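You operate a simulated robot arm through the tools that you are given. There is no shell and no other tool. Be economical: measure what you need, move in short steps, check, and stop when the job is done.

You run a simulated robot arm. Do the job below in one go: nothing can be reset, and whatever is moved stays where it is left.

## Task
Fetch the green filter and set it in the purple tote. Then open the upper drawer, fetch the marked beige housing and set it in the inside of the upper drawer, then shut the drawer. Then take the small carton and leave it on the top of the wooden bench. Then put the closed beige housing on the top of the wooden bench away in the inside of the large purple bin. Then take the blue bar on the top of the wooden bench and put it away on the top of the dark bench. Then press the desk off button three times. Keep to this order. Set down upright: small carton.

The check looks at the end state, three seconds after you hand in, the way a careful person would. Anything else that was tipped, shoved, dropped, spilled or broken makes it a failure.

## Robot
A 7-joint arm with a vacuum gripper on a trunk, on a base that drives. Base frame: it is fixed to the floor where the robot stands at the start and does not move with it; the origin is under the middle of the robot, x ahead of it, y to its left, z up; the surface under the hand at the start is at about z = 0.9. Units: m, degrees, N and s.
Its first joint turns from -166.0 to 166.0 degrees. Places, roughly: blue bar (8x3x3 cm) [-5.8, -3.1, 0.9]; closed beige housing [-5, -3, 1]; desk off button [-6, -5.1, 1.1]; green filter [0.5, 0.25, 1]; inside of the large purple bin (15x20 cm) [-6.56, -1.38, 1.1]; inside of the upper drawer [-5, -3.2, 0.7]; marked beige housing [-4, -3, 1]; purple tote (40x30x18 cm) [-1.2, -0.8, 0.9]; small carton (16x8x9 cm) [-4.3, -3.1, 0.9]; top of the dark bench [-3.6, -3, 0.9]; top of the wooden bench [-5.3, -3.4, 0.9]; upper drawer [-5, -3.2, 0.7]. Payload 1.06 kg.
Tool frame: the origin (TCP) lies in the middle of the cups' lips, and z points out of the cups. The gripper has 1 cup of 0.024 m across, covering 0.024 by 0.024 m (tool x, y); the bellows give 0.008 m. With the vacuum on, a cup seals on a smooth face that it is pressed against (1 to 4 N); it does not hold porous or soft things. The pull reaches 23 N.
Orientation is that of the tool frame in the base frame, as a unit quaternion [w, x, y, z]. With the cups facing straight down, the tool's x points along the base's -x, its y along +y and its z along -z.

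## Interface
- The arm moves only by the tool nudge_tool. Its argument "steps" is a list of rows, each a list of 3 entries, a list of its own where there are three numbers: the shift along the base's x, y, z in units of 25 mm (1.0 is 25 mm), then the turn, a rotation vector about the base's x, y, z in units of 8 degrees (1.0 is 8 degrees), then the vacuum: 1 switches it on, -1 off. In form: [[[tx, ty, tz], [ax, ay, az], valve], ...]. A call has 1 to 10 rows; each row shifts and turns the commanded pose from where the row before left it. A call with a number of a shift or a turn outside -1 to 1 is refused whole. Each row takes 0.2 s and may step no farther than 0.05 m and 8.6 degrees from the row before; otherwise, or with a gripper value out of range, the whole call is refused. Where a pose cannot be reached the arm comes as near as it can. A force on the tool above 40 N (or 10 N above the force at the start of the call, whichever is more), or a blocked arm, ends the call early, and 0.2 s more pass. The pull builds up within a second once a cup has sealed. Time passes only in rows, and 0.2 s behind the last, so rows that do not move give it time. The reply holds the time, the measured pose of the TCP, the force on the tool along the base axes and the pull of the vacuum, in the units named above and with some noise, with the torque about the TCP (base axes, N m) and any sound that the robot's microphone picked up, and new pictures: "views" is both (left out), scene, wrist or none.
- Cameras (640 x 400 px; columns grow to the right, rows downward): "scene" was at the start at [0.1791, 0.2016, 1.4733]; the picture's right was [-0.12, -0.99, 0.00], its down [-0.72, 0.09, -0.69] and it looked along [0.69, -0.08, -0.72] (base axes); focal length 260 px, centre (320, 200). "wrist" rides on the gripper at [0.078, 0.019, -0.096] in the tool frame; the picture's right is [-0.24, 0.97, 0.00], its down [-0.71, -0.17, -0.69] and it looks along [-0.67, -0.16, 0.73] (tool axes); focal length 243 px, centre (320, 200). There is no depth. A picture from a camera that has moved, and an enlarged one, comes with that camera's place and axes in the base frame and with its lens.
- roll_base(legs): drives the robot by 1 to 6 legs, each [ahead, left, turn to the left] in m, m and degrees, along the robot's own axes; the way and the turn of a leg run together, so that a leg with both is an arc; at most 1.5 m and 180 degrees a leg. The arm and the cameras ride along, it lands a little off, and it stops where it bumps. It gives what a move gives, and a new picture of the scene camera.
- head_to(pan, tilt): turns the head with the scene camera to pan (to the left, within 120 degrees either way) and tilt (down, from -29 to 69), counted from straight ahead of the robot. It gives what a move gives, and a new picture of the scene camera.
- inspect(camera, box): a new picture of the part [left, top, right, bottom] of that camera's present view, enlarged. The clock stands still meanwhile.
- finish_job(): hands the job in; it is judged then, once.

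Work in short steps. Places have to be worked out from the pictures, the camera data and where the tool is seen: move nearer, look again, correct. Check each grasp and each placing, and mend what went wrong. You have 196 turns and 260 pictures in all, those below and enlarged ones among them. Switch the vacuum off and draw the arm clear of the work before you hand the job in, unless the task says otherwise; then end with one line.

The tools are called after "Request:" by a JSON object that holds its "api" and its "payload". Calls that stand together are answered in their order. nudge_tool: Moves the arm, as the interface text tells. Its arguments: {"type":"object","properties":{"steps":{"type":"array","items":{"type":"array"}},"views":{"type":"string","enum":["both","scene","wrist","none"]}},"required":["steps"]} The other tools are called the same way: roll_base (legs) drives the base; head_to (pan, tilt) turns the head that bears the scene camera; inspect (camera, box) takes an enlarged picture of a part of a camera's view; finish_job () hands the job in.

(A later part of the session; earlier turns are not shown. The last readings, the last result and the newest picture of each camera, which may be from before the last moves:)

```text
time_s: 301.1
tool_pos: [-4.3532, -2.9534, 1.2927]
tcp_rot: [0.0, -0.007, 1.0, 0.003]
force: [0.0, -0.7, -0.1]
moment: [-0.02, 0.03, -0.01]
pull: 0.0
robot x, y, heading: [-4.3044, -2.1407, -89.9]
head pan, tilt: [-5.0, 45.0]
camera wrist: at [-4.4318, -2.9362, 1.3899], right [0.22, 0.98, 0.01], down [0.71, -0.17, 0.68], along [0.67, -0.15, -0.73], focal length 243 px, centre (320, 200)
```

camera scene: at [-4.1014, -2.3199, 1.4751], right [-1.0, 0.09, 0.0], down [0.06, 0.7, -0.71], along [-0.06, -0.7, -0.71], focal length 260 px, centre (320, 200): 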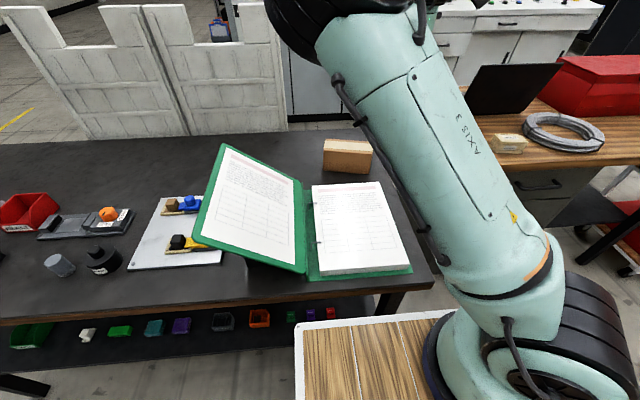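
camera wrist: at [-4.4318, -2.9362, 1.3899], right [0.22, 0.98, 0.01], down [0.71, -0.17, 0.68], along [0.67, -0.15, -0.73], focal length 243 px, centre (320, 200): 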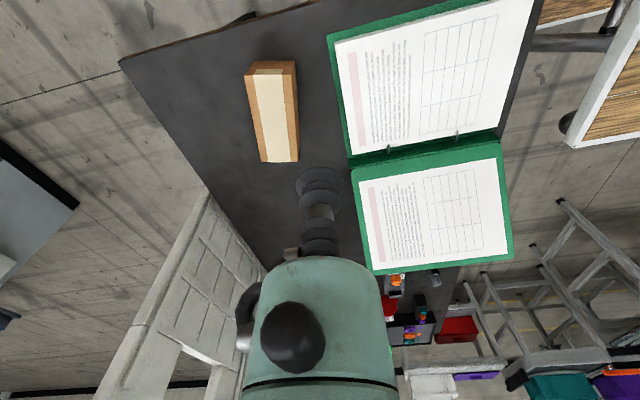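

The carton has a smooth tape strip along the top; its centre computes to ≈(−4.265, −3.047), top z≈0.98. Move above and lower.

Request:
{"api": "nudge_tool", "payload": {"steps": [[[0.9, -1, 0], [0, 0, 0], -1], [[0.9, -1, 0], [0, 0, 0], -1], [[0.9, -1, 0], [0, 0, 0], -1], [[0.8, -0.75, -1], [0, 0, 0], -1], [[0, 0, -1], [0, 0, 0], -1], [[0, 0, -1], [0, 0, 0], -1], [[0, 0, -1], [0, 0, 0], -1], [[0, 0, -1], [0, 0, 0], -1], [[0, 0, -1], [0, 0, 0], -1], [[0, 0, -1], [0, 0, 0], -1]], "views": "wrist"}}

```text
time_s: 303.3
tool_pos: [-4.266, -3.0481, 1.1184]
tcp_rot: [0.0, -0.007, 1.0, 0.004]
force: [0.4, 0.4, -0.3]
moment: [-0.01, -0.01, 0.01]
pull: 0.0
robot x, y, heading: [-4.3029, -2.1395, -89.9]
head pan, tilt: [-5.0, 45.0]
camera wrist: at [-4.3447, -3.0301, 1.2152], right [0.22, 0.98, 0.01], down [0.71, -0.17, 0.68], along [0.67, -0.15, -0.73], focal length 243 px, centre (320, 200)
```

wrist: 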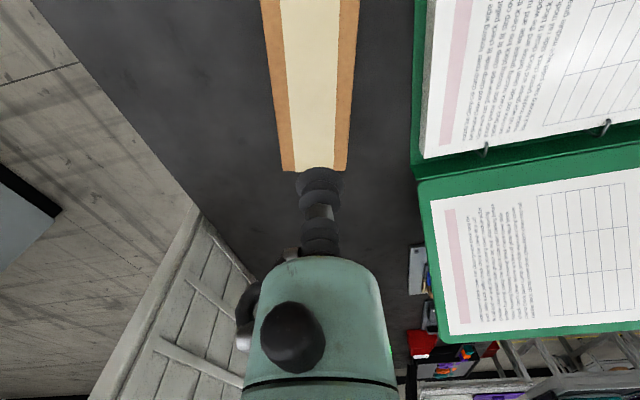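

Aligned over the tape. Descend with vacuum.

Request:
{"api": "nudge_tool", "payload": {"steps": [[[-0.1, -0.2, -1], [0, 0, 0], 1], [[0, 0, -1], [0, 0, 0], 1], [[0, 0, -1], [0, 0, 0], 1], [[0, 0, -1], [0, 0, 0], 1], [[0, 0, -0.5], [0, 0, 0], 1], [[0, 0, -0.3], [0, 0, 0], 1]], "views": "wrist"}}

```text
time_s: 304.7
tool_pos: [-4.2684, -3.0531, 0.9989]
tcp_rot: [0.0, -0.008, 1.0, 0.004]
force: [0.0, -0.6, -0.9]
moment: [-0.02, -0.02, -0.02]
pull: 0.1
robot x, y, heading: [-4.3051, -2.142, -89.9]
head pan, tilt: [-5.0, 45.0]
camera wrist: at [-4.3472, -3.0348, 1.0945], right [0.22, 0.98, 0.01], down [0.71, -0.17, 0.68], along [0.67, -0.15, -0.73], focal length 243 px, centre (320, 200)
```

wrist: 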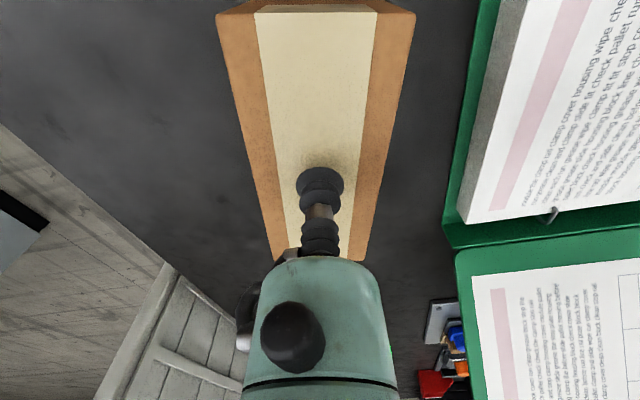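

Just above the tape. Final fine steps.

Request:
{"api": "nudge_tool", "payload": {"steps": [[[0.2, 0, -0.15], [0, 0, 0], 1], [[0, 0, -0.15], [0, 0, 0], 1], [[0, 0, -0.12], [0, 0, 0], 1], [[0, 0, -0.12], [0, 0, 0], 1]], "views": "none"}}

```text
time_s: 305.7
tool_pos: [-4.2632, -3.0515, 0.9859]
tcp_rot: [0.0, -0.006, 1.0, 0.003]
force: [0.0, 4.6, 8.0]
moment: [-0.06, 0.01, -0.01]
pull: 22.7
robot x, y, heading: [-4.3045, -2.1428, -90.0]
head pan, tilt: [-5.0, 45.0]
```

Sealed. Lift slowly.

Request:
{"api": "nudge_tool", "payload": {"steps": [[[0, 0, 0.2], [0, 0, 0], 1], [[0, 0, 0.3], [0, 0, 0], 1], [[0, 0, 0.5], [0, 0, 0], 1], [[0, 0, 0.8], [0, 0, 0], 1], [[0, 0, 1], [0, 0, 0], 1], [[0, 0, 1], [0, 0, 0], 1]], "views": "wrist"}}

```text
time_s: 307.1
tool_pos: [-4.2649, -3.0534, 1.0784]
tcp_rot: [0.001, -0.007, 1.0, 0.003]
force: [0.4, 0.8, -3.1]
moment: [0.03, 0.01, 0.02]
pull: 22.8
robot x, y, heading: [-4.3078, -2.1403, -90.2]
head pan, tilt: [-5.0, 45.0]
camera wrist: at [-4.3423, -3.0349, 1.1759], right [0.22, 0.98, 0.01], down [0.71, -0.17, 0.68], along [0.67, -0.15, -0.73], focal length 243 px, centre (320, 200)
```

wrist: 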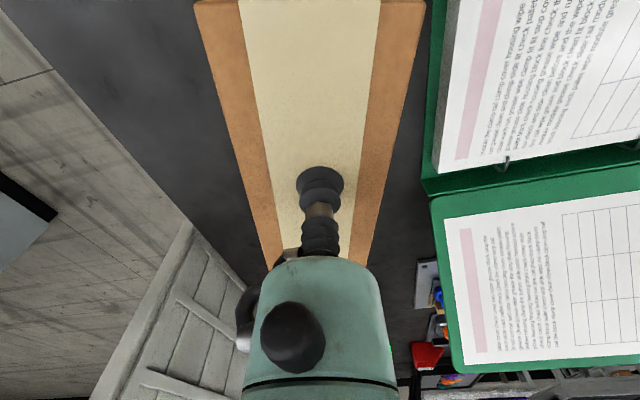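

Held. Raise, retract a bit, back off, and drive to the wooden bench's free spot near x≈−5.47.

Request:
{"api": "nudge_tool", "payload": {"steps": [[[0, 0, 1], [0, 0, 0], 1], [[0, 0, 1], [0, 0, 0], 1], [[0, 0, 1], [0, 0, 0], 1], [[0, 0, 1], [0, 0, 0], 1], [[0, 0, 1], [0, 0, 0], 1], [[0, 0.5, 1], [0, 0, 0], 1], [[0, 1, 1], [0, 0, 0], 1], [[0, 1, 1], [0, 0, 0], 1], [[0, 1, 1], [0, 0, 0], 1], [[0, 1, 0], [0, 0, 0], 1]], "views": "none"}}

Request:
{"api": "roll_base", "payload": {"legs": [[0, -0.6, 0], [0.1, -0.56, 0]]}}

Request:
{"api": "nudge_tool", "payload": {"steps": [[[0, 0, 0], [0, 0, 0], 1]], "views": "wrist"}}

```text
time_s: 309.3
tool_pos: [-4.2647, -2.9415, 1.3056]
tcp_rot: [0.0, -0.007, 1.0, 0.005]
force: [0.3, -0.3, -2.4]
moment: [0.06, 0.03, 0.01]
pull: 22.9
robot x, y, heading: [-4.3027, -2.1432, -90.0]
head pan, tilt: [-5.0, 45.0]
```

```text
time_s: 315.6
tool_pos: [-5.4249, -3.0441, 1.3056]
tcp_rot: [0.0, -0.008, 1.0, 0.004]
force: [0.1, -0.3, -3.1]
moment: [0.01, 0.03, -0.02]
pull: 22.7
robot x, y, heading: [-5.4651, -2.2474, -89.7]
head pan, tilt: [-5.0, 45.0]
camera scene: at [-5.2628, -2.4229, 1.4751], right [-1.0, 0.08, 0.0], down [0.06, 0.7, -0.71], along [-0.06, -0.7, -0.71], focal length 260 px, centre (320, 200)
```

scene: 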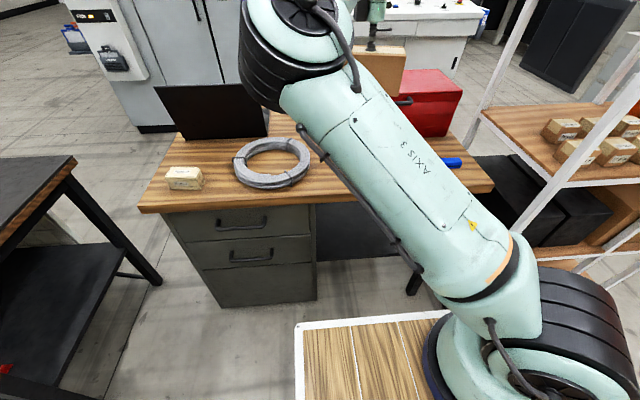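

```text
time_s: 315.9
tool_pos: [-5.4253, -3.0451, 1.3052]
tcp_rot: [-0.001, -0.008, 1.0, 0.004]
force: [0.2, 0.0, -2.8]
moment: [-0.01, 0.06, -0.03]
pull: 22.7
robot x, y, heading: [-5.4608, -2.2463, -89.9]
head pan, tilt: [-5.0, 45.0]
camera wrist: at [-5.5035, -3.0262, 1.4012], right [0.22, 0.98, 0.01], down [0.71, -0.17, 0.68], along [0.67, -0.15, -0.73], focal length 243 px, centre (320, 200)
```

wrist: 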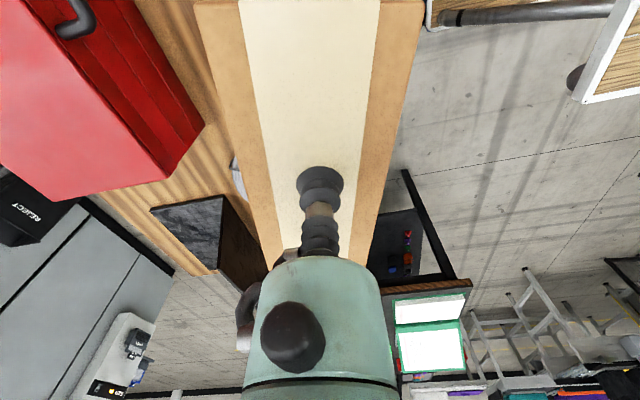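

Free zone between coil (right edge x≈−5.30) and blue bar (x≈−5.75), in front of the red box (y>−3.33). Place at (−5.50, −3.17). Move over and lower.

Request:
{"api": "nudge_tool", "payload": {"steps": [[[-0.6, -1, 0], [0, 0, 0], 1], [[-0.6, -1, 0], [0, 0, 0], 1], [[-0.6, -1, 0], [0, 0, 0], 1], [[-0.6, -1, 0], [0, 0, 0], 1], [[-0.6, -1, -0.5], [0, 0, 0], 1], [[0, 0, -1], [0, 0, 0], 1], [[0, 0, -1], [0, 0, 0], 1], [[0, 0, -1], [0, 0, 0], 1], [[0, 0, -1], [0, 0, 0], 1], [[0, 0, -1], [0, 0, 0], 1]], "views": "both"}}

```text
time_s: 318.1
tool_pos: [-5.5, -3.1694, 1.1665]
tcp_rot: [0.0, -0.008, 1.0, 0.003]
force: [0.4, 0.2, -2.8]
moment: [0.01, 0.01, 0.01]
pull: 22.7
robot x, y, heading: [-5.469, -2.2466, -89.9]
head pan, tilt: [-5.0, 45.0]
camera scene: at [-5.2629, -2.4228, 1.4751], right [-1.0, 0.08, 0.0], down [0.06, 0.7, -0.71], along [-0.06, -0.7, -0.71], focal length 260 px, centre (320, 200)
camera wrist: at [-5.5782, -3.1514, 1.2634], right [0.22, 0.98, 0.01], down [0.71, -0.17, 0.68], along [0.67, -0.14, -0.73], focal length 243 px, centre (320, 200)
```

scene: 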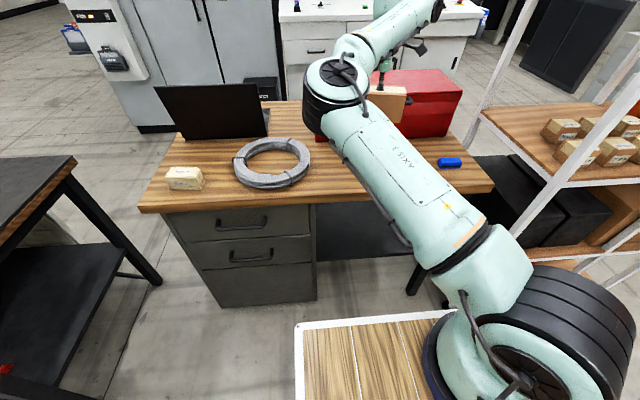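
wrist: 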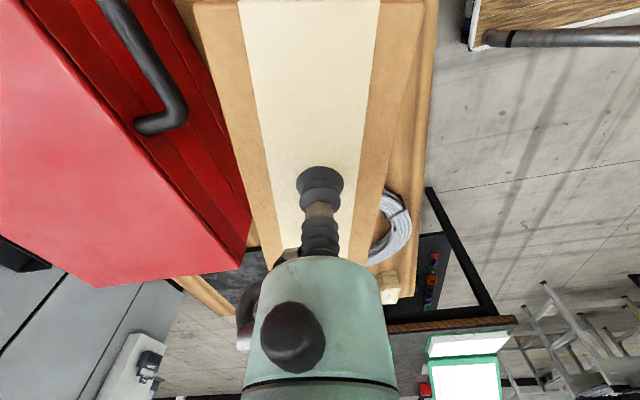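

Clear of red box by ~8 cm. Descend to the bench.

Request:
{"api": "nudge_tool", "payload": {"steps": [[[0, 0.3, -1], [0, 0, 0], 1], [[0, 0, -1], [0, 0, 0], 1], [[0, 0, -1], [0, 0, 0], 1], [[0, 0, -1], [0, 0, 0], 1], [[0, 0, -1], [0, 0, 0], 1], [[0, 0, -0.8], [0, 0, 0], 1]], "views": "both"}}

```text
time_s: 319.6
tool_pos: [-5.4993, -3.1617, 1.022]
tcp_rot: [0.0, -0.007, 1.0, 0.003]
force: [-0.8, 0.5, -1.8]
moment: [0.01, -0.01, 0.02]
pull: 23.1
robot x, y, heading: [-5.4664, -2.2423, -89.8]
head pan, tilt: [-5.0, 45.0]
camera scene: at [-5.2628, -2.4228, 1.4751], right [-1.0, 0.08, 0.0], down [0.06, 0.7, -0.71], along [-0.06, -0.7, -0.71], focal length 260 px, centre (320, 200)
camera wrist: at [-5.5778, -3.1439, 1.1189], right [0.22, 0.98, 0.01], down [0.71, -0.17, 0.68], along [0.67, -0.15, -0.73], focal length 243 px, centre (320, 200)
```

scene: 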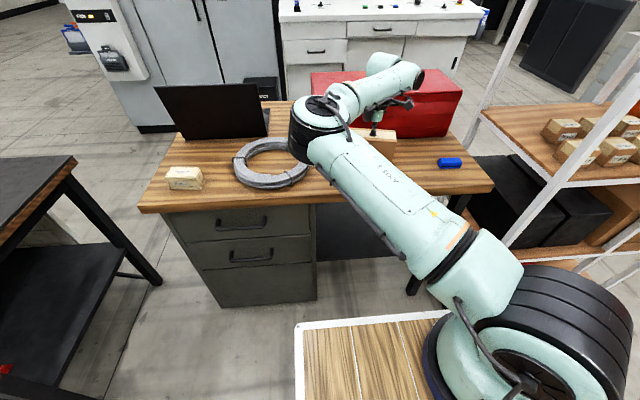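
wrist: 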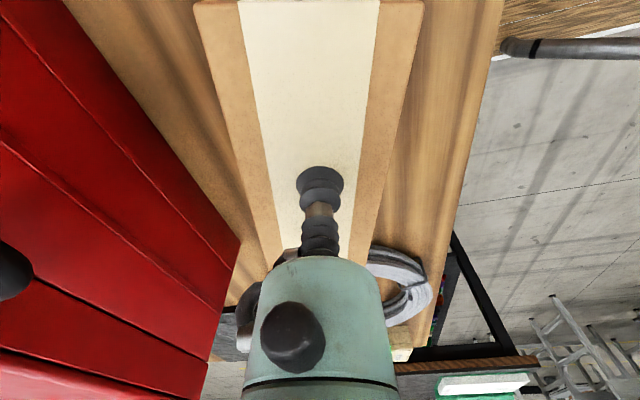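

Request:
{"api": "nudge_tool", "payload": {"steps": [[[0, 0, -0.5], [0, 0, 0], 1], [[0, 0, -0.3], [0, 0, 0], 1], [[0, 0, -0.2], [0, 0, 0], 1], [[0, 0, -0.15], [0, 0, 0], 1], [[0, 0, -0.12], [0, 0, 0], 1]], "views": "none"}}

```text
time_s: 320.8
tool_pos: [-5.4998, -3.1611, 0.9904]
tcp_rot: [0.0, -0.008, 1.0, 0.003]
force: [0.2, -0.4, -2.8]
moment: [0.04, 0.03, 0.01]
pull: 23.6
robot x, y, heading: [-5.4668, -2.2442, -89.6]
head pan, tilt: [-5.0, 45.0]
```

Not yet in contact; a few more 2.5 mm steps.

Request:
{"api": "nudge_tool", "payload": {"steps": [[[0, 0, -0.1], [0, 0, 0], 1], [[0, 0, -0.1], [0, 0, 0], 1]], "views": "none"}}

```text
time_s: 321.4
tool_pos: [-5.4993, -3.1605, 0.9861]
tcp_rot: [-0.001, -0.008, 1.0, 0.003]
force: [0.9, 1.0, 3.4]
moment: [-0.04, -0.01, -0.01]
pull: 23.2
robot x, y, heading: [-5.4663, -2.2442, -89.6]
head pan, tilt: [-5.0, 45.0]
```

Contact. Release and lift.

Request:
{"api": "nudge_tool", "payload": {"steps": [[[0, 0, 0], [0, 0, 0], -1], [[0, 0, 0], [0, 0, 0], -1], [[0, 0, 0], [0, 0, 0], -1], [[0, 0, 0.2], [0, 0, 0], -1], [[0, 0, 0.5], [0, 0, 0], -1], [[0, 0, 1], [0, 0, 0], -1], [[0, 0, 1], [0, 0, 0], -1], [[0, 0, 1], [0, 0, 0], -1], [[0, 0, 1], [0, 0, 0], -1], [[0, 0, 1], [0, 0, 0], -1]], "views": "both"}}

```text
time_s: 323.6
tool_pos: [-5.4998, -3.1603, 1.1283]
tcp_rot: [0.001, -0.008, 1.0, 0.004]
force: [0.2, -0.6, 0.1]
moment: [0.04, 0.01, 0.04]
pull: 0.1
robot x, y, heading: [-5.465, -2.2414, -89.7]
head pan, tilt: [-5.0, 45.0]
camera scene: at [-5.2627, -2.423, 1.475], right [-1.0, 0.08, 0.0], down [0.06, 0.7, -0.71], along [-0.06, -0.7, -0.71], focal length 260 px, centre (320, 200)
camera wrist: at [-5.578, -3.144, 1.2244], right [0.22, 0.98, 0.01], down [0.71, -0.17, 0.68], along [0.67, -0.14, -0.73], focal length 243 px, centre (320, 200)
```

scene: 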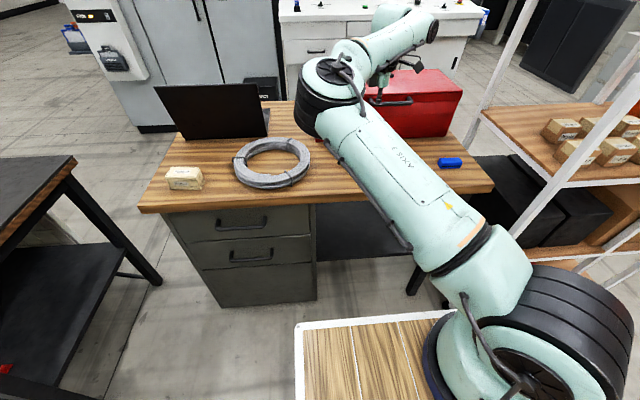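
wrist: 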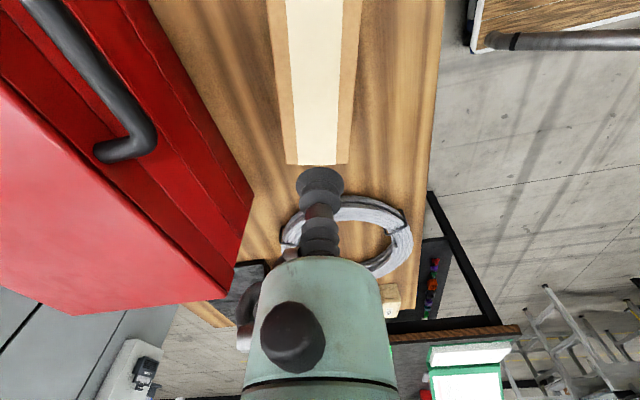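

Carton stands upright on the bench. Look toward the large purple bin before fetching the HOLD housing.

Request:
{"api": "head_to", "payload": {"pan": -118, "tilt": 25}}

```text
time_s: 325.5
tool_pos: [-5.4999, -3.1604, 1.1272]
tcp_rot: [0.001, -0.008, 1.0, 0.004]
force: [0.1, 1.7, -0.4]
moment: [-0.01, -0.01, -0.01]
pull: 0.1
robot x, y, heading: [-5.4624, -2.2461, -89.9]
head pan, tilt: [-118.0, 25.0]
camera scene: at [-5.3374, -2.2989, 1.5056], right [0.47, 0.88, 0.0], down [0.37, -0.2, -0.91], along [-0.8, 0.42, -0.42], focal length 260 px, centre (320, 200)
```

scene: 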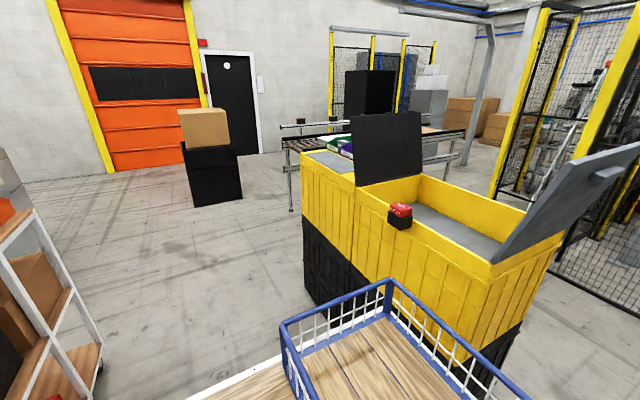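

Request:
{"api": "inspect", "payload": {"camera": "scene", "box": [260, 90, 500, 240]}}

```text
2.67 times, centred on (380, 165) of scene
camera zoom: at [-5.3374, -2.2989, 1.5056], right [0.47, 0.88, 0.0], down [0.37, -0.2, -0.91], along [-0.8, 0.42, -0.42], focal length 694 px, centre (160, 293)
```

zoom: 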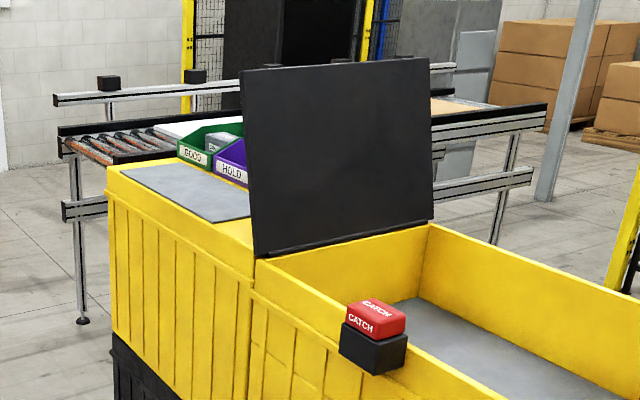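

The target "HOLD" purple bin sits on top of the yellow station around (−6.6, −1.45). Now fetch the HOLD housing: raise and strafe left.

Request:
{"api": "nudge_tool", "payload": {"steps": [[[0, 0.5, 1], [0, 0, 0], -1], [[0, 0.5, 1], [0, 0, 0], -1], [[0, 0.5, 1], [0, 0, 0], -1], [[0, 0.5, 1], [0, 0, 0], -1], [[0, 0.5, 1], [0, 0, 0], -1], [[0, 0, 1], [0, 0, 0], -1]], "views": "none"}}

Request:
{"api": "roll_base", "payload": {"legs": [[0, 0.56, 0]]}}

Request:
{"api": "head_to", "payload": {"pan": 0, "tilt": 45}}

Request:
{"api": "nudge_tool", "payload": {"steps": [[[0, 0, 0], [0, 0, 0], -1]], "views": "wrist"}}

```text
time_s: 326.9
tool_pos: [-5.4995, -3.098, 1.2782]
tcp_rot: [0.0, -0.009, 1.0, 0.005]
force: [0.2, -1.1, -0.3]
moment: [-0.03, 0.0, 0.04]
pull: 0.0
robot x, y, heading: [-5.4641, -2.243, -89.8]
head pan, tilt: [-118.0, 25.0]
```

```text
time_s: 330.1
tool_pos: [-4.9452, -3.0974, 1.278]
tcp_rot: [0.0, -0.007, 1.0, 0.004]
force: [-0.3, -0.4, -0.1]
moment: [0.01, 0.0, -0.02]
pull: 0.0
robot x, y, heading: [-4.9053, -2.2417, -90.1]
head pan, tilt: [-118.0, 25.0]
camera scene: at [-4.7801, -2.2984, 1.5056], right [0.47, 0.88, 0.0], down [0.37, -0.2, -0.91], along [-0.8, 0.43, -0.42], focal length 260 px, centre (320, 200)
```

scene: 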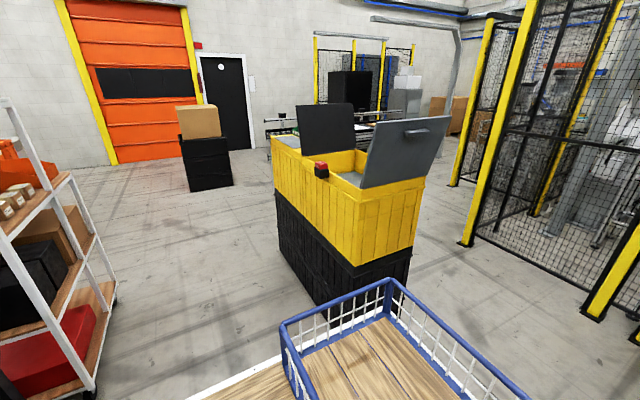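

```text
time_s: 332.0
tool_pos: [-4.9454, -3.0967, 1.2787]
tcp_rot: [0.0, -0.007, 1.0, 0.004]
force: [0.6, -0.3, -0.1]
moment: [-0.01, 0.01, 0.01]
pull: 0.0
robot x, y, heading: [-4.9061, -2.2414, -89.9]
head pan, tilt: [0.0, 45.0]
camera scene: at [-4.6988, -2.423, 1.4751], right [-1.0, 0.0, 0.0], down [0.0, 0.71, -0.71], along [0.0, -0.71, -0.71], focal length 260 px, centre (320, 200)
```

scene: 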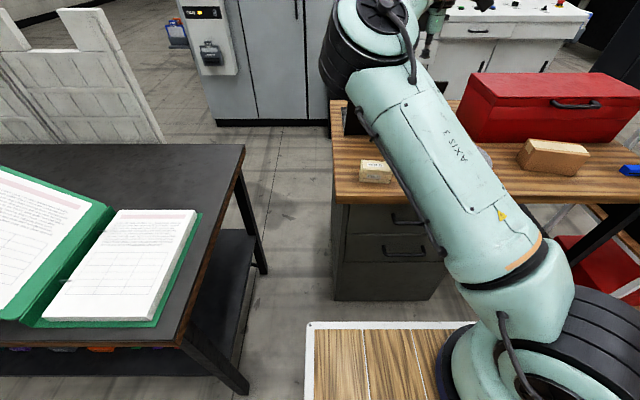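

```text
time_s: 332.4
tool_pos: [-4.9456, -3.0977, 1.277]
tcp_rot: [0.0, -0.006, 1.0, 0.004]
force: [0.2, -0.3, -0.2]
moment: [-0.01, 0.0, 0.02]
pull: 0.1
robot x, y, heading: [-4.9087, -2.2431, -90.0]
head pan, tilt: [0.0, 45.0]
camera wrist: at [-5.0239, -3.0795, 1.3746], right [0.22, 0.97, 0.01], down [0.71, -0.17, 0.68], along [0.67, -0.15, -0.73], focal length 243 px, centre (320, 200)
```

wrist: 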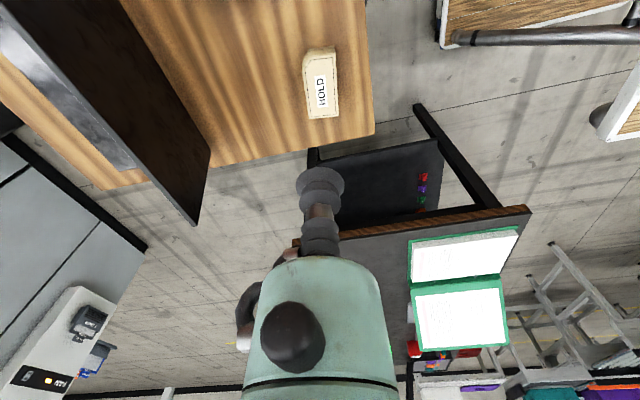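

HOLD housing top ≈(−4.886, −3.10, 0.95). Move above and lower.

Request:
{"api": "nudge_tool", "payload": {"steps": [[[0.8, 0, -1], [0, 0, 0], -1], [[0.8, 0, -1], [0, 0, 0], -1], [[0.8, 0, -1], [0, 0, 0], -1], [[0, 0, -1], [0, 0, 0], -1], [[0, 0, -1], [0, 0, 0], -1], [[0, 0, -1], [0, 0, 0], -1], [[0, 0, -1], [0, 0, 0], -1], [[0, 0, -1], [0, 0, 0], -1], [[0, 0, -1], [0, 0, 0], -1], [[0, 0, -1], [0, 0, 0], -1]], "views": "wrist"}}

```text
time_s: 334.6
tool_pos: [-4.8861, -3.0966, 1.0265]
tcp_rot: [0.0, -0.007, 1.0, 0.004]
force: [0.3, -0.1, 0.6]
moment: [0.01, -0.01, 0.0]
pull: 0.1
robot x, y, heading: [-4.9061, -2.2425, -90.0]
head pan, tilt: [0.0, 45.0]
camera wrist: at [-4.9644, -3.0795, 1.1244], right [0.22, 0.97, 0.01], down [0.71, -0.17, 0.68], along [0.67, -0.15, -0.73], focal length 243 px, centre (320, 200)
```

wrist: 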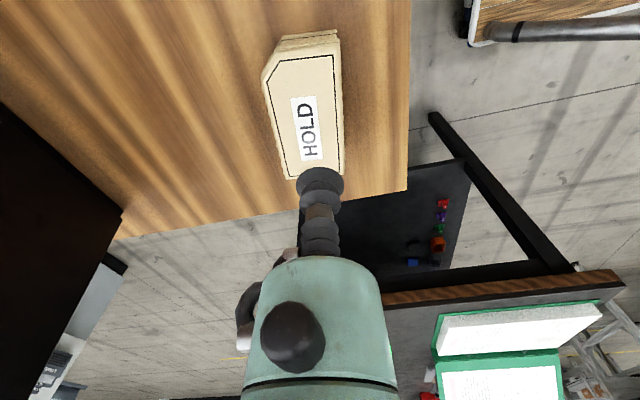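

Target top centre (−4.88, −3.108). Descend with vacuum on.

Request:
{"api": "nudge_tool", "payload": {"steps": [[[0.2, -0.4, -1], [0, 0, 0], 1], [[0, 0, -1], [0, 0, 0], 1], [[0, 0, -0.4], [0, 0, 0], 1], [[0, 0, -0.2], [0, 0, 0], 1], [[0, 0, -0.15], [0, 0, 0], 1], [[0, 0, -0.12], [0, 0, 0], 1]], "views": "wrist"}}

```text
time_s: 336.0
tool_pos: [-4.8806, -3.1068, 0.9567]
tcp_rot: [0.0, -0.006, 1.0, 0.003]
force: [-0.3, -0.1, 0.3]
moment: [-0.01, 0.03, 0.02]
pull: 0.2
robot x, y, heading: [-4.9075, -2.2461, -90.2]
head pan, tilt: [0.0, 45.0]
camera wrist: at [-4.9594, -3.0894, 1.0531], right [0.22, 0.97, 0.01], down [0.71, -0.17, 0.68], along [0.67, -0.15, -0.73], focal length 243 px, centre (320, 200)
```

wrist: 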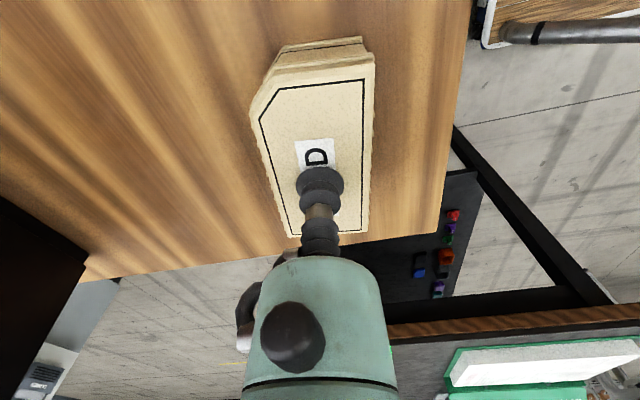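

Request:
{"api": "nudge_tool", "payload": {"steps": [[[0, 0, -0.12], [0, 0, 0], 1], [[0, 0, -0.12], [0, 0, 0], 1], [[0, 0, -0.1], [0, 0, 0], 1]], "views": "none"}}

```text
time_s: 336.8
tool_pos: [-4.8812, -3.1076, 0.9487]
tcp_rot: [0.0, -0.006, 1.0, 0.002]
force: [0.3, -0.6, 17.0]
moment: [-0.07, 0.02, 0.05]
pull: 23.4
robot x, y, heading: [-4.9073, -2.2412, -90.3]
head pan, tilt: [0.0, 45.0]
```

Sealed. Lift.

Request:
{"api": "nudge_tool", "payload": {"steps": [[[0, 0, 0.3], [0, 0, 0], 1], [[0, 0, 0.3], [0, 0, 0], 1], [[0, 0, 0.6], [0, 0, 0], 1], [[0, 0, 1], [0, 0, 0], 1], [[0, 0, 1], [0, 0, 0], 1], [[0, 0, 1], [0, 0, 0], 1], [[0, 0, 1], [0, 0, 0], 1], [[0, 0, 1], [0, 0, 0], 1], [[0, 0, 1], [0, 0, 0], 1], [[0, 0, 1], [0, 0, 0], 1]], "views": "wrist"}}

```text
time_s: 339.0
tool_pos: [-4.8793, -3.1078, 1.1538]
tcp_rot: [0.001, -0.006, 1.0, 0.004]
force: [-0.4, -0.6, -2.1]
moment: [0.05, 0.0, 0.0]
pull: 22.7
robot x, y, heading: [-4.9095, -2.2462, -89.9]
head pan, tilt: [0.0, 45.0]
camera wrist: at [-4.9584, -3.0898, 1.2496], right [0.22, 0.97, 0.01], down [0.71, -0.17, 0.68], along [0.67, -0.15, -0.73], focal length 243 px, centre (320, 200)
```

wrist: 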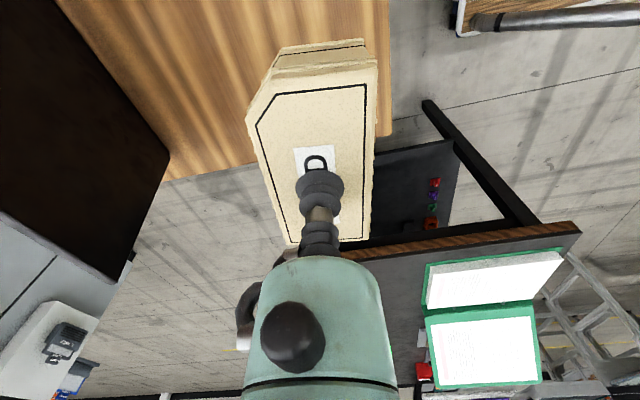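

Housing held. Raise high, retract, then turn right to face −x and drive toward the station's far end.

Request:
{"api": "nudge_tool", "payload": {"steps": [[[0, 0.5, 1], [0, 0, 0], 1], [[0, 0.5, 1], [0, 0, 0], 1], [[0, 0.7, 1], [0, 0, 0], 1], [[0, 0.7, 1], [0, 0, 0], 1], [[0, 0.7, 1], [0, 0, 0], 1], [[0, 0.7, 1], [0, 0, 0], 1], [[0, 0.7, 1], [0, 0, 0], 1], [[0, 0.7, 1], [0, 0, 0], 1], [[0, 0.7, 0.5], [0, 0, 0], 1], [[0, 0.7, 0], [0, 0, 0], 1]], "views": "none"}}

Request:
{"api": "roll_base", "payload": {"legs": [[0, 0, -90]]}}

Request:
{"api": "head_to", "payload": {"pan": -10, "tilt": 30}}

```text
time_s: 341.2
tool_pos: [-4.8806, -2.9429, 1.3645]
tcp_rot: [0.0, -0.006, 1.0, 0.003]
force: [-0.6, 0.0, -2.1]
moment: [0.0, 0.01, -0.04]
pull: 22.3
robot x, y, heading: [-4.911, -2.2433, -89.9]
head pan, tilt: [0.0, 45.0]
```

```text
time_s: 345.4
tool_pos: [-5.608, -2.2717, 1.3649]
tcp_rot: [0.002, 0.703, 0.712, 0.002]
force: [0.3, -0.6, -1.5]
moment: [-0.03, 0.01, -0.01]
pull: 22.8
robot x, y, heading: [-4.9085, -2.2469, -180.0]
head pan, tilt: [0.0, 45.0]
camera scene: at [-5.0899, -2.4518, 1.4751], right [0.0, 1.0, 0.0], down [0.71, 0.0, -0.71], along [-0.71, 0.0, -0.71], focal length 260 px, centre (320, 200)
```

scene: 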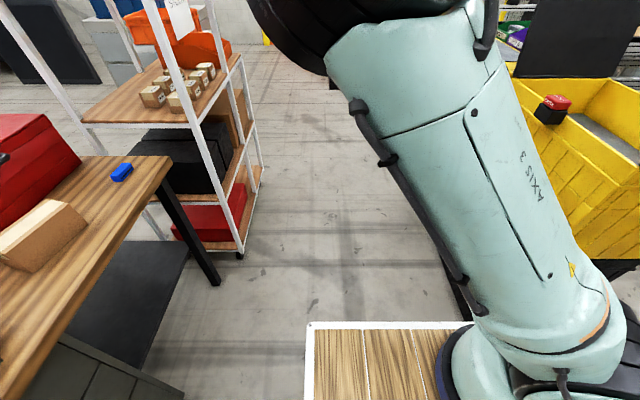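

```text
time_s: 346.2
tool_pos: [-5.6085, -2.2721, 1.3658]
tcp_rot: [0.003, 0.702, 0.712, 0.003]
force: [-0.2, -0.1, -1.9]
moment: [0.0, 0.02, 0.01]
pull: 22.6
robot x, y, heading: [-4.9081, -2.243, -179.9]
head pan, tilt: [-10.0, 30.0]
camera scene: at [-5.0977, -2.4362, 1.4976], right [0.17, 0.99, 0.0], down [0.49, -0.09, -0.87], along [-0.85, 0.15, -0.5], focal length 260 px, centre (320, 200)
```

scene: 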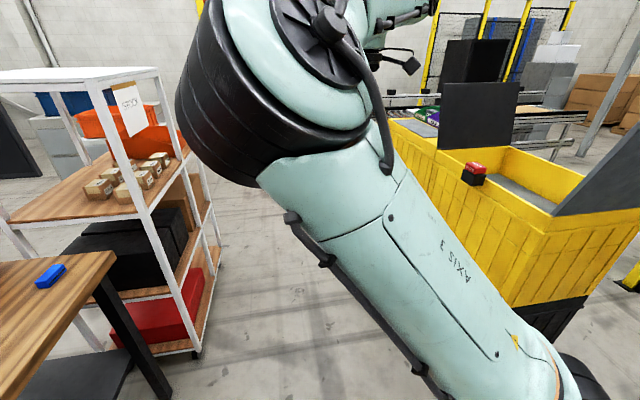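

Corridor is clear (rack at y≈−2.98, station at y≈−1.68). Drive ahead 1.45 m, then turn right to face the station.

Request:
{"api": "roll_base", "payload": {"legs": [[0.9, 0.02, 0], [0.55, 0.02, 0]]}}

Request:
{"api": "head_to", "payload": {"pan": -70, "tilt": 30}}

```text
time_s: 353.7
tool_pos: [-7.0511, -2.3199, 1.3649]
tcp_rot: [0.002, 0.702, 0.712, 0.002]
force: [0.0, 0.8, -2.3]
moment: [0.03, 0.02, 0.02]
pull: 22.8
robot x, y, heading: [-6.3526, -2.2898, -179.7]
head pan, tilt: [-10.0, 30.0]
camera scene: at [-6.5407, -2.4825, 1.4977], right [0.17, 0.99, 0.0], down [0.49, -0.08, -0.87], along [-0.85, 0.15, -0.5], focal length 260 px, centre (320, 200)
```

scene: 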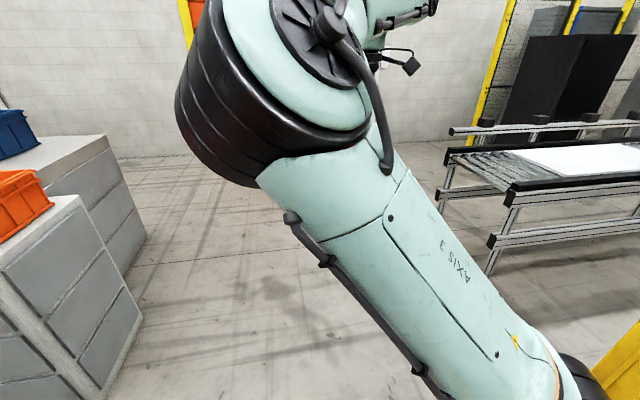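

```text
time_s: 355.0
tool_pos: [-7.0501, -2.3194, 1.3646]
tcp_rot: [0.003, 0.701, 0.714, 0.002]
force: [0.3, 0.6, -2.1]
moment: [0.05, 0.02, 0.01]
pull: 22.7
robot x, y, heading: [-6.3534, -2.2882, -179.8]
head pan, tilt: [-70.0, 30.0]
camera scene: at [-6.4829, -2.4129, 1.4977], right [0.94, 0.35, 0.0], down [0.17, -0.47, -0.87], along [-0.3, 0.81, -0.5], focal length 260 px, centre (320, 200)
```

scene: 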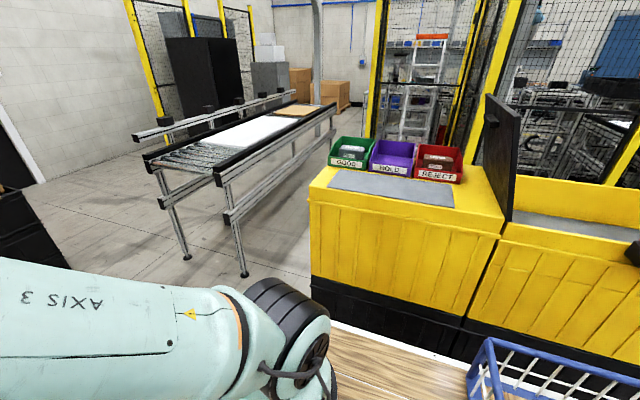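

HOLD bin (purple) opening is at ≈(−6.55, −1.33); black lid stands at x≈−6.18. Drive ahead 0.22 m more, then turn right.

Request:
{"api": "roll_base", "payload": {"legs": [[0.22, 0, 0], [0, 0, -90]]}}

Request:
{"api": "head_to", "payload": {"pan": -15, "tilt": 40}}

```text
time_s: 360.5
tool_pos: [-6.6146, -1.5903, 1.3654]
tcp_rot: [0.004, 1.0, 0.015, 0.0]
force: [-0.1, 0.5, -1.6]
moment: [0.03, 0.01, -0.05]
pull: 22.9
robot x, y, heading: [-6.5718, -2.2906, 91.0]
head pan, tilt: [-70.0, 30.0]
camera scene: at [-6.7015, -2.1595, 1.4977], right [0.36, -0.93, 0.0], down [-0.47, -0.18, -0.87], along [0.81, 0.31, -0.5], focal length 260 px, centre (320, 200)
```

scene: 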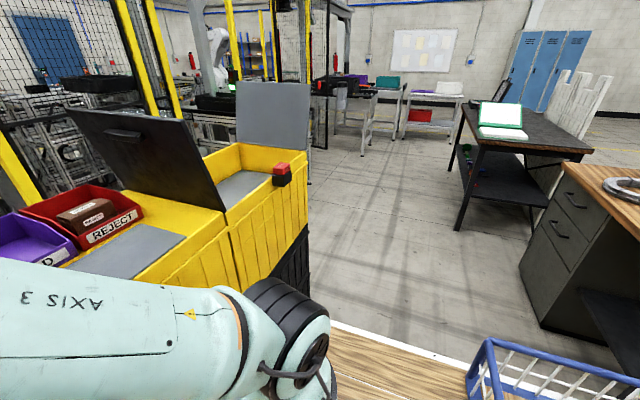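

```text
time_s: 361.7
tool_pos: [-6.6134, -1.5912, 1.3652]
tcp_rot: [0.003, 1.0, 0.015, 0.0]
force: [0.5, -0.1, -1.5]
moment: [0.0, -0.02, -0.01]
pull: 23.0
robot x, y, heading: [-6.5732, -2.2876, 90.8]
head pan, tilt: [-15.0, 40.0]
camera scene: at [-6.7653, -2.1095, 1.4823], right [0.97, -0.24, 0.0], down [-0.16, -0.62, -0.77], along [0.19, 0.74, -0.64], focal length 260 px, centre (320, 200)
```

scene: 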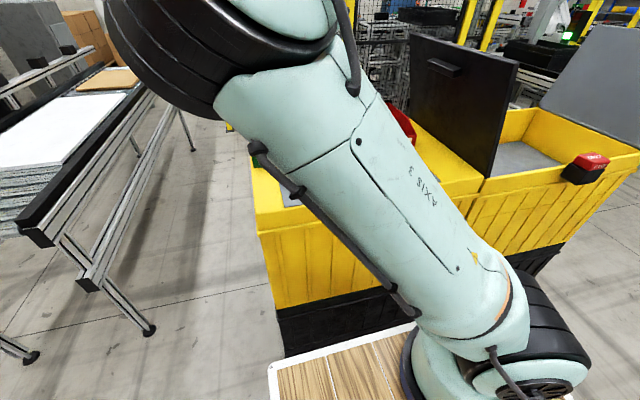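

Roll 0.1 m closer and look with the wrist camera.

Request:
{"api": "roll_base", "payload": {"legs": [[0.09, 0, -0.8]]}}

Request:
{"api": "nudge_tool", "payload": {"steps": [[[0.5, 0.5, 0], [0, 0, 0], 1], [[0.5, 0.5, 0], [0, 0, 0], 1]], "views": "wrist"}}

```text
time_s: 362.8
tool_pos: [-6.6051, -1.5003, 1.3645]
tcp_rot: [0.003, 1.0, 0.008, 0.0]
force: [0.1, 0.0, -2.0]
moment: [-0.01, -0.02, 0.01]
pull: 22.4
robot x, y, heading: [-6.5793, -2.1971, 90.4]
head pan, tilt: [-15.0, 40.0]
camera scene: at [-6.7639, -2.0159, 1.4823], right [0.97, -0.26, 0.0], down [-0.16, -0.62, -0.77], along [0.2, 0.74, -0.64], focal length 260 px, centre (320, 200)
```

scene: 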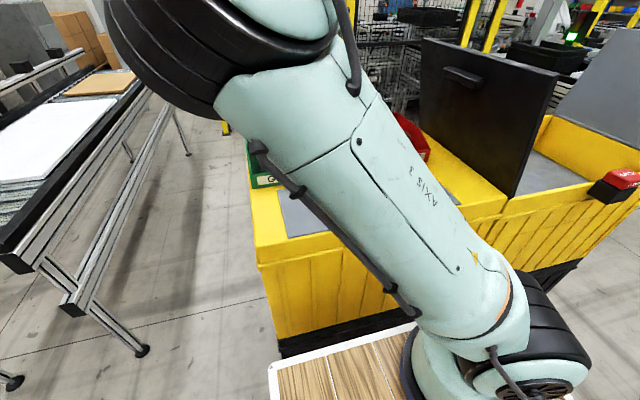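

```text
time_s: 363.4
tool_pos: [-6.5813, -1.4748, 1.3649]
tcp_rot: [0.003, 1.0, 0.01, 0.0]
force: [-0.1, -0.5, -2.0]
moment: [0.04, -0.02, 0.01]
pull: 22.9
robot x, y, heading: [-6.5745, -2.1975, 90.1]
head pan, tilt: [-15.0, 40.0]
camera wrist: at [-6.5022, -1.4907, 1.4615], right [-0.22, -0.98, 0.01], down [-0.71, 0.16, 0.68], along [-0.67, 0.14, -0.73], focal length 243 px, centre (320, 200)
```

wrist: 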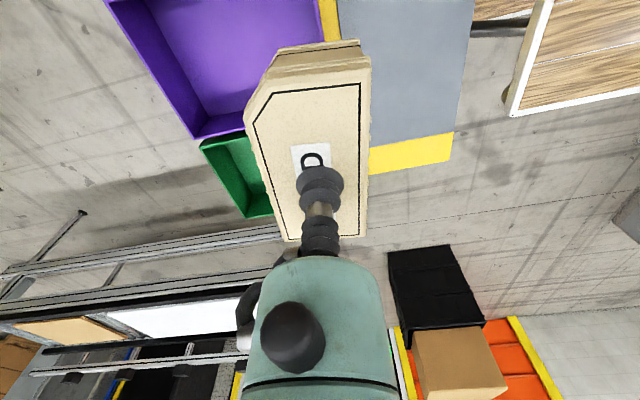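

Purple bin spans x −6.63…−6.48, y −1.49…−1.28. Yaw the tool back −90° so the housing's long side runs along the bin's 20 cm length, and centre over it.

Request:
{"api": "nudge_tool", "payload": {"steps": [[[0.2, 0.5, 0], [0, 0, -1], 1], [[0.2, 0.5, 0], [0, 0, -1], 1], [[0.2, 0.5, 0], [0, 0, -1], 1], [[0.2, 0.5, 0], [0, 0, -1], 1], [[0.2, 0.5, 0], [0, 0, -1], 1], [[0, 0.5, 0], [0, 0, -1], 1], [[0, 0.5, 0], [0, 0, -1], 1], [[0, 0, 0], [0, 0, -1], 1], [[0, 0, 0], [0, 0, -1], 1], [[0, 0, 0], [0, 0, -1], 1]], "views": "none"}}

Request:
{"api": "nudge_tool", "payload": {"steps": [[[0, 0, -1], [0, 0, -1], 1], [[0, 0, -1], [0, 0, 0], 1]], "views": "wrist"}}

```text
time_s: 365.6
tool_pos: [-6.5549, -1.3879, 1.3646]
tcp_rot: [0.002, 0.771, -0.637, -0.002]
force: [0.0, 0.1, -1.8]
moment: [0.01, 0.0, 0.01]
pull: 22.8
robot x, y, heading: [-6.5738, -2.2004, 90.1]
head pan, tilt: [-15.0, 40.0]
```

```text
time_s: 366.2
tool_pos: [-6.5548, -1.3859, 1.3153]
tcp_rot: [0.003, 0.725, -0.689, -0.002]
force: [0.7, -0.3, -2.0]
moment: [0.03, -0.01, 0.02]
pull: 23.2
robot x, y, heading: [-6.5745, -2.1999, 90.0]
head pan, tilt: [-15.0, 40.0]
camera wrist: at [-6.5695, -1.4656, 1.4117], right [-0.98, 0.19, 0.01], down [0.14, 0.72, 0.68], along [0.12, 0.67, -0.73], focal length 243 px, centre (320, 200)
```

wrist: 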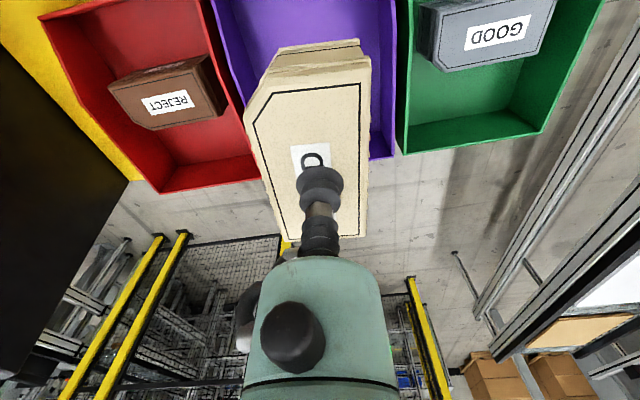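

Bin centre ≈(−6.552, −1.38); TCP is on it. Descend to just above the rim and check.

Request:
{"api": "nudge_tool", "payload": {"steps": [[[0, 0, -1], [0, 0, 0], 1], [[0, 0, -1], [0, 0, 0], 1], [[0, 0, -1], [0, 0, 0], 1], [[0, 0, -0.5], [0, 0, 0], 1]], "views": "both"}}

```text
time_s: 367.2
tool_pos: [-6.5535, -1.3866, 1.2276]
tcp_rot: [0.003, 0.724, -0.689, -0.002]
force: [-0.6, 0.4, -1.6]
moment: [0.0, 0.01, -0.01]
pull: 23.4
robot x, y, heading: [-6.5755, -2.2004, 90.2]
head pan, tilt: [-15.0, 40.0]
camera scene: at [-6.7639, -2.0161, 1.4823], right [0.97, -0.26, 0.0], down [-0.16, -0.62, -0.77], along [0.2, 0.74, -0.64], focal length 260 px, centre (320, 200)
camera wrist: at [-6.5694, -1.4654, 1.3238], right [-0.98, 0.18, 0.01], down [0.14, 0.72, 0.68], along [0.12, 0.67, -0.73], focal length 243 px, centre (320, 200)
```

scene: 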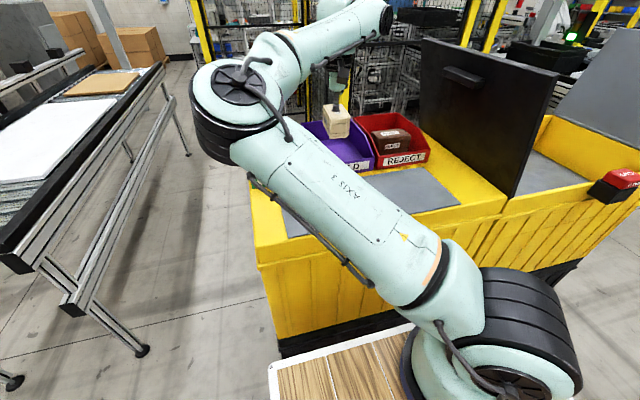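
wrist: 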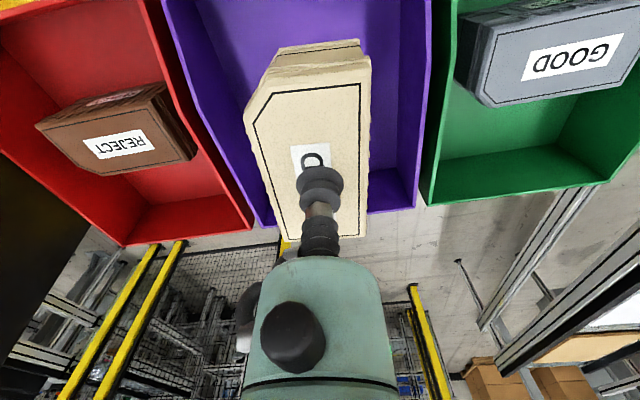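

Aligned inside the bin's opening. Continue down.

Request:
{"api": "nudge_tool", "payload": {"steps": [[[0, 0, -1], [0, 0, 0], 1], [[0, 0, -1], [0, 0, 0], 1], [[0, 0, -0.8], [0, 0, 0], 1], [[0, 0, -0.4], [0, 0, 0], 1]], "views": "wrist"}}

```text
time_s: 368.2
tool_pos: [-6.555, -1.3867, 1.1488]
tcp_rot: [0.002, 0.725, -0.689, -0.003]
force: [-0.7, -0.5, 2.4]
moment: [0.01, -0.05, -0.04]
pull: 23.0
robot x, y, heading: [-6.576, -2.1984, 89.9]
head pan, tilt: [-15.0, 40.0]
camera wrist: at [-6.5693, -1.466, 1.2444], right [-0.98, 0.18, 0.01], down [0.14, 0.72, 0.68], along [0.12, 0.67, -0.73], focal length 243 px, centre (320, 200)
```

wrist: 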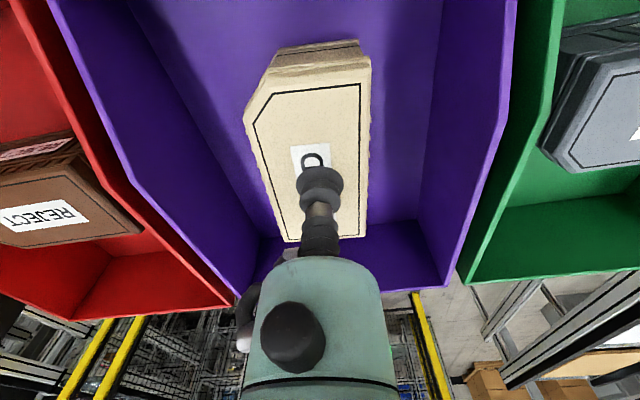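

Contact seems to be starting (+2.4 N). One tiny step to confirm.

Request:
{"api": "nudge_tool", "payload": {"steps": [[[0, 0, -0.1], [0, 0, 0], 1]], "views": "none"}}

```text
time_s: 368.6
tool_pos: [-6.5547, -1.3882, 1.1454]
tcp_rot: [0.001, 0.726, -0.688, -0.004]
force: [-1.2, 2.4, 16.3]
moment: [-0.04, -0.04, 0.05]
pull: 23.1
robot x, y, heading: [-6.5786, -2.1961, 90.2]
head pan, tilt: [-15.0, 40.0]
```

Firm contact. Release and lift.

Request:
{"api": "nudge_tool", "payload": {"steps": [[[0, 0, 0.1], [0, 0, 0], -1], [[0, 0, 0], [0, 0, 0], -1], [[0, 0, 0], [0, 0, 0], -1], [[0, 0, 0.3], [0, 0, 0], -1], [[0, 0, 0.8], [0, 0, 0], -1], [[0, 0, 1], [0, 0, 0], -1], [[0, 0, 1], [0, 0, 0], -1], [[0, 0, 1], [0, 0, 0], -1], [[0, 0, 1], [0, 0, 0], -1], [[0, 0, 1], [0, 0, 0], -1]], "views": "wrist"}}

```text
time_s: 370.8
tool_pos: [-6.5545, -1.3859, 1.2999]
tcp_rot: [0.002, 0.725, -0.689, -0.002]
force: [-0.9, 0.1, -0.5]
moment: [-0.01, -0.01, -0.01]
pull: 0.1
robot x, y, heading: [-6.5739, -2.1972, 90.0]
head pan, tilt: [-15.0, 40.0]
camera wrist: at [-6.5693, -1.4648, 1.3966], right [-0.98, 0.19, 0.01], down [0.14, 0.72, 0.68], along [0.12, 0.67, -0.73], focal length 243 px, centre (320, 200)
```

wrist: 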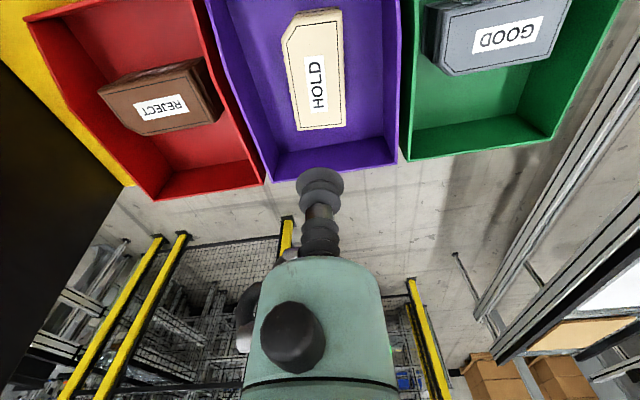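

HOLD housing lies in the purple bin. Raise, retract and drive back toward the wooden bench for the blue bar.

Request:
{"api": "nudge_tool", "payload": {"steps": [[[0, 0, 1], [0, 0, 0], -1], [[0, -0.5, 1], [0, 0, 0], -1], [[0, -1, 0.8], [0, 0, 0], -1], [[0, -1, 0], [0, 0, 0], -1], [[0, -1, 0], [0, 0, 0], -1], [[0, -1, 0], [0, 0, 0], -1]], "views": "none"}}

Request:
{"api": "roll_base", "payload": {"legs": [[-0.08, 0, 0], [0, 0, 90], [-1.3, 0, 0], [0, 0, 90]]}}

Request:
{"api": "head_to", "payload": {"pan": -25, "tilt": 40}}

```text
time_s: 372.2
tool_pos: [-6.5547, -1.4992, 1.3694]
tcp_rot: [0.003, 0.724, -0.689, -0.003]
force: [0.6, 0.8, 0.7]
moment: [-0.04, -0.02, 0.0]
pull: 0.2
robot x, y, heading: [-6.5745, -2.1988, 90.0]
head pan, tilt: [-15.0, 40.0]
```

```text
time_s: 387.1
tool_pos: [-5.2903, -2.9805, 1.3701]
tcp_rot: [0.002, 0.689, 0.725, 0.003]
force: [-0.5, 0.9, 0.2]
moment: [-0.02, 0.01, 0.0]
pull: 0.1
robot x, y, heading: [-5.268, -2.2808, -89.6]
head pan, tilt: [-15.0, 40.0]
camera scene: at [-5.0821, -2.4609, 1.4823], right [-0.97, 0.26, 0.0], down [0.16, 0.62, -0.77], along [-0.2, -0.74, -0.64], focal length 260 px, centre (320, 200)
```

scene: 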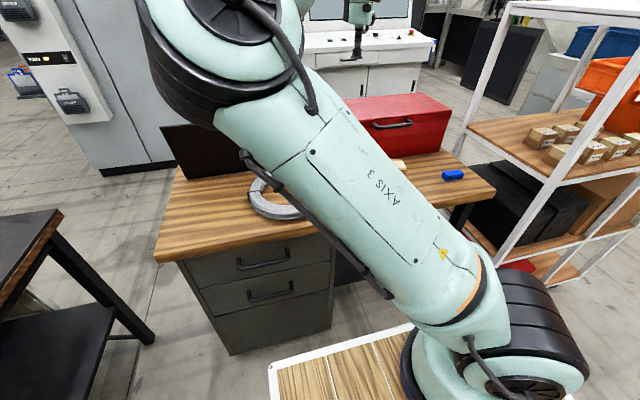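

```text
time_s: 387.8
tool_pos: [-5.2908, -2.9804, 1.3701]
tcp_rot: [0.003, 0.688, 0.725, 0.003]
force: [0.5, -0.6, -1.1]
moment: [-0.02, -0.02, 0.0]
pull: 0.1
robot x, y, heading: [-5.2699, -2.2835, -89.7]
head pan, tilt: [-25.0, 40.0]
camera scene: at [-5.096, -2.4559, 1.4823], right [-0.91, 0.42, 0.0], down [0.27, 0.58, -0.77], along [-0.32, -0.7, -0.64], focal length 260 px, centre (320, 200)
```

scene: 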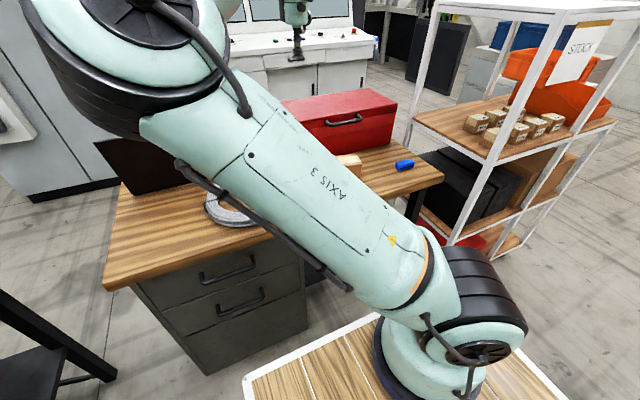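

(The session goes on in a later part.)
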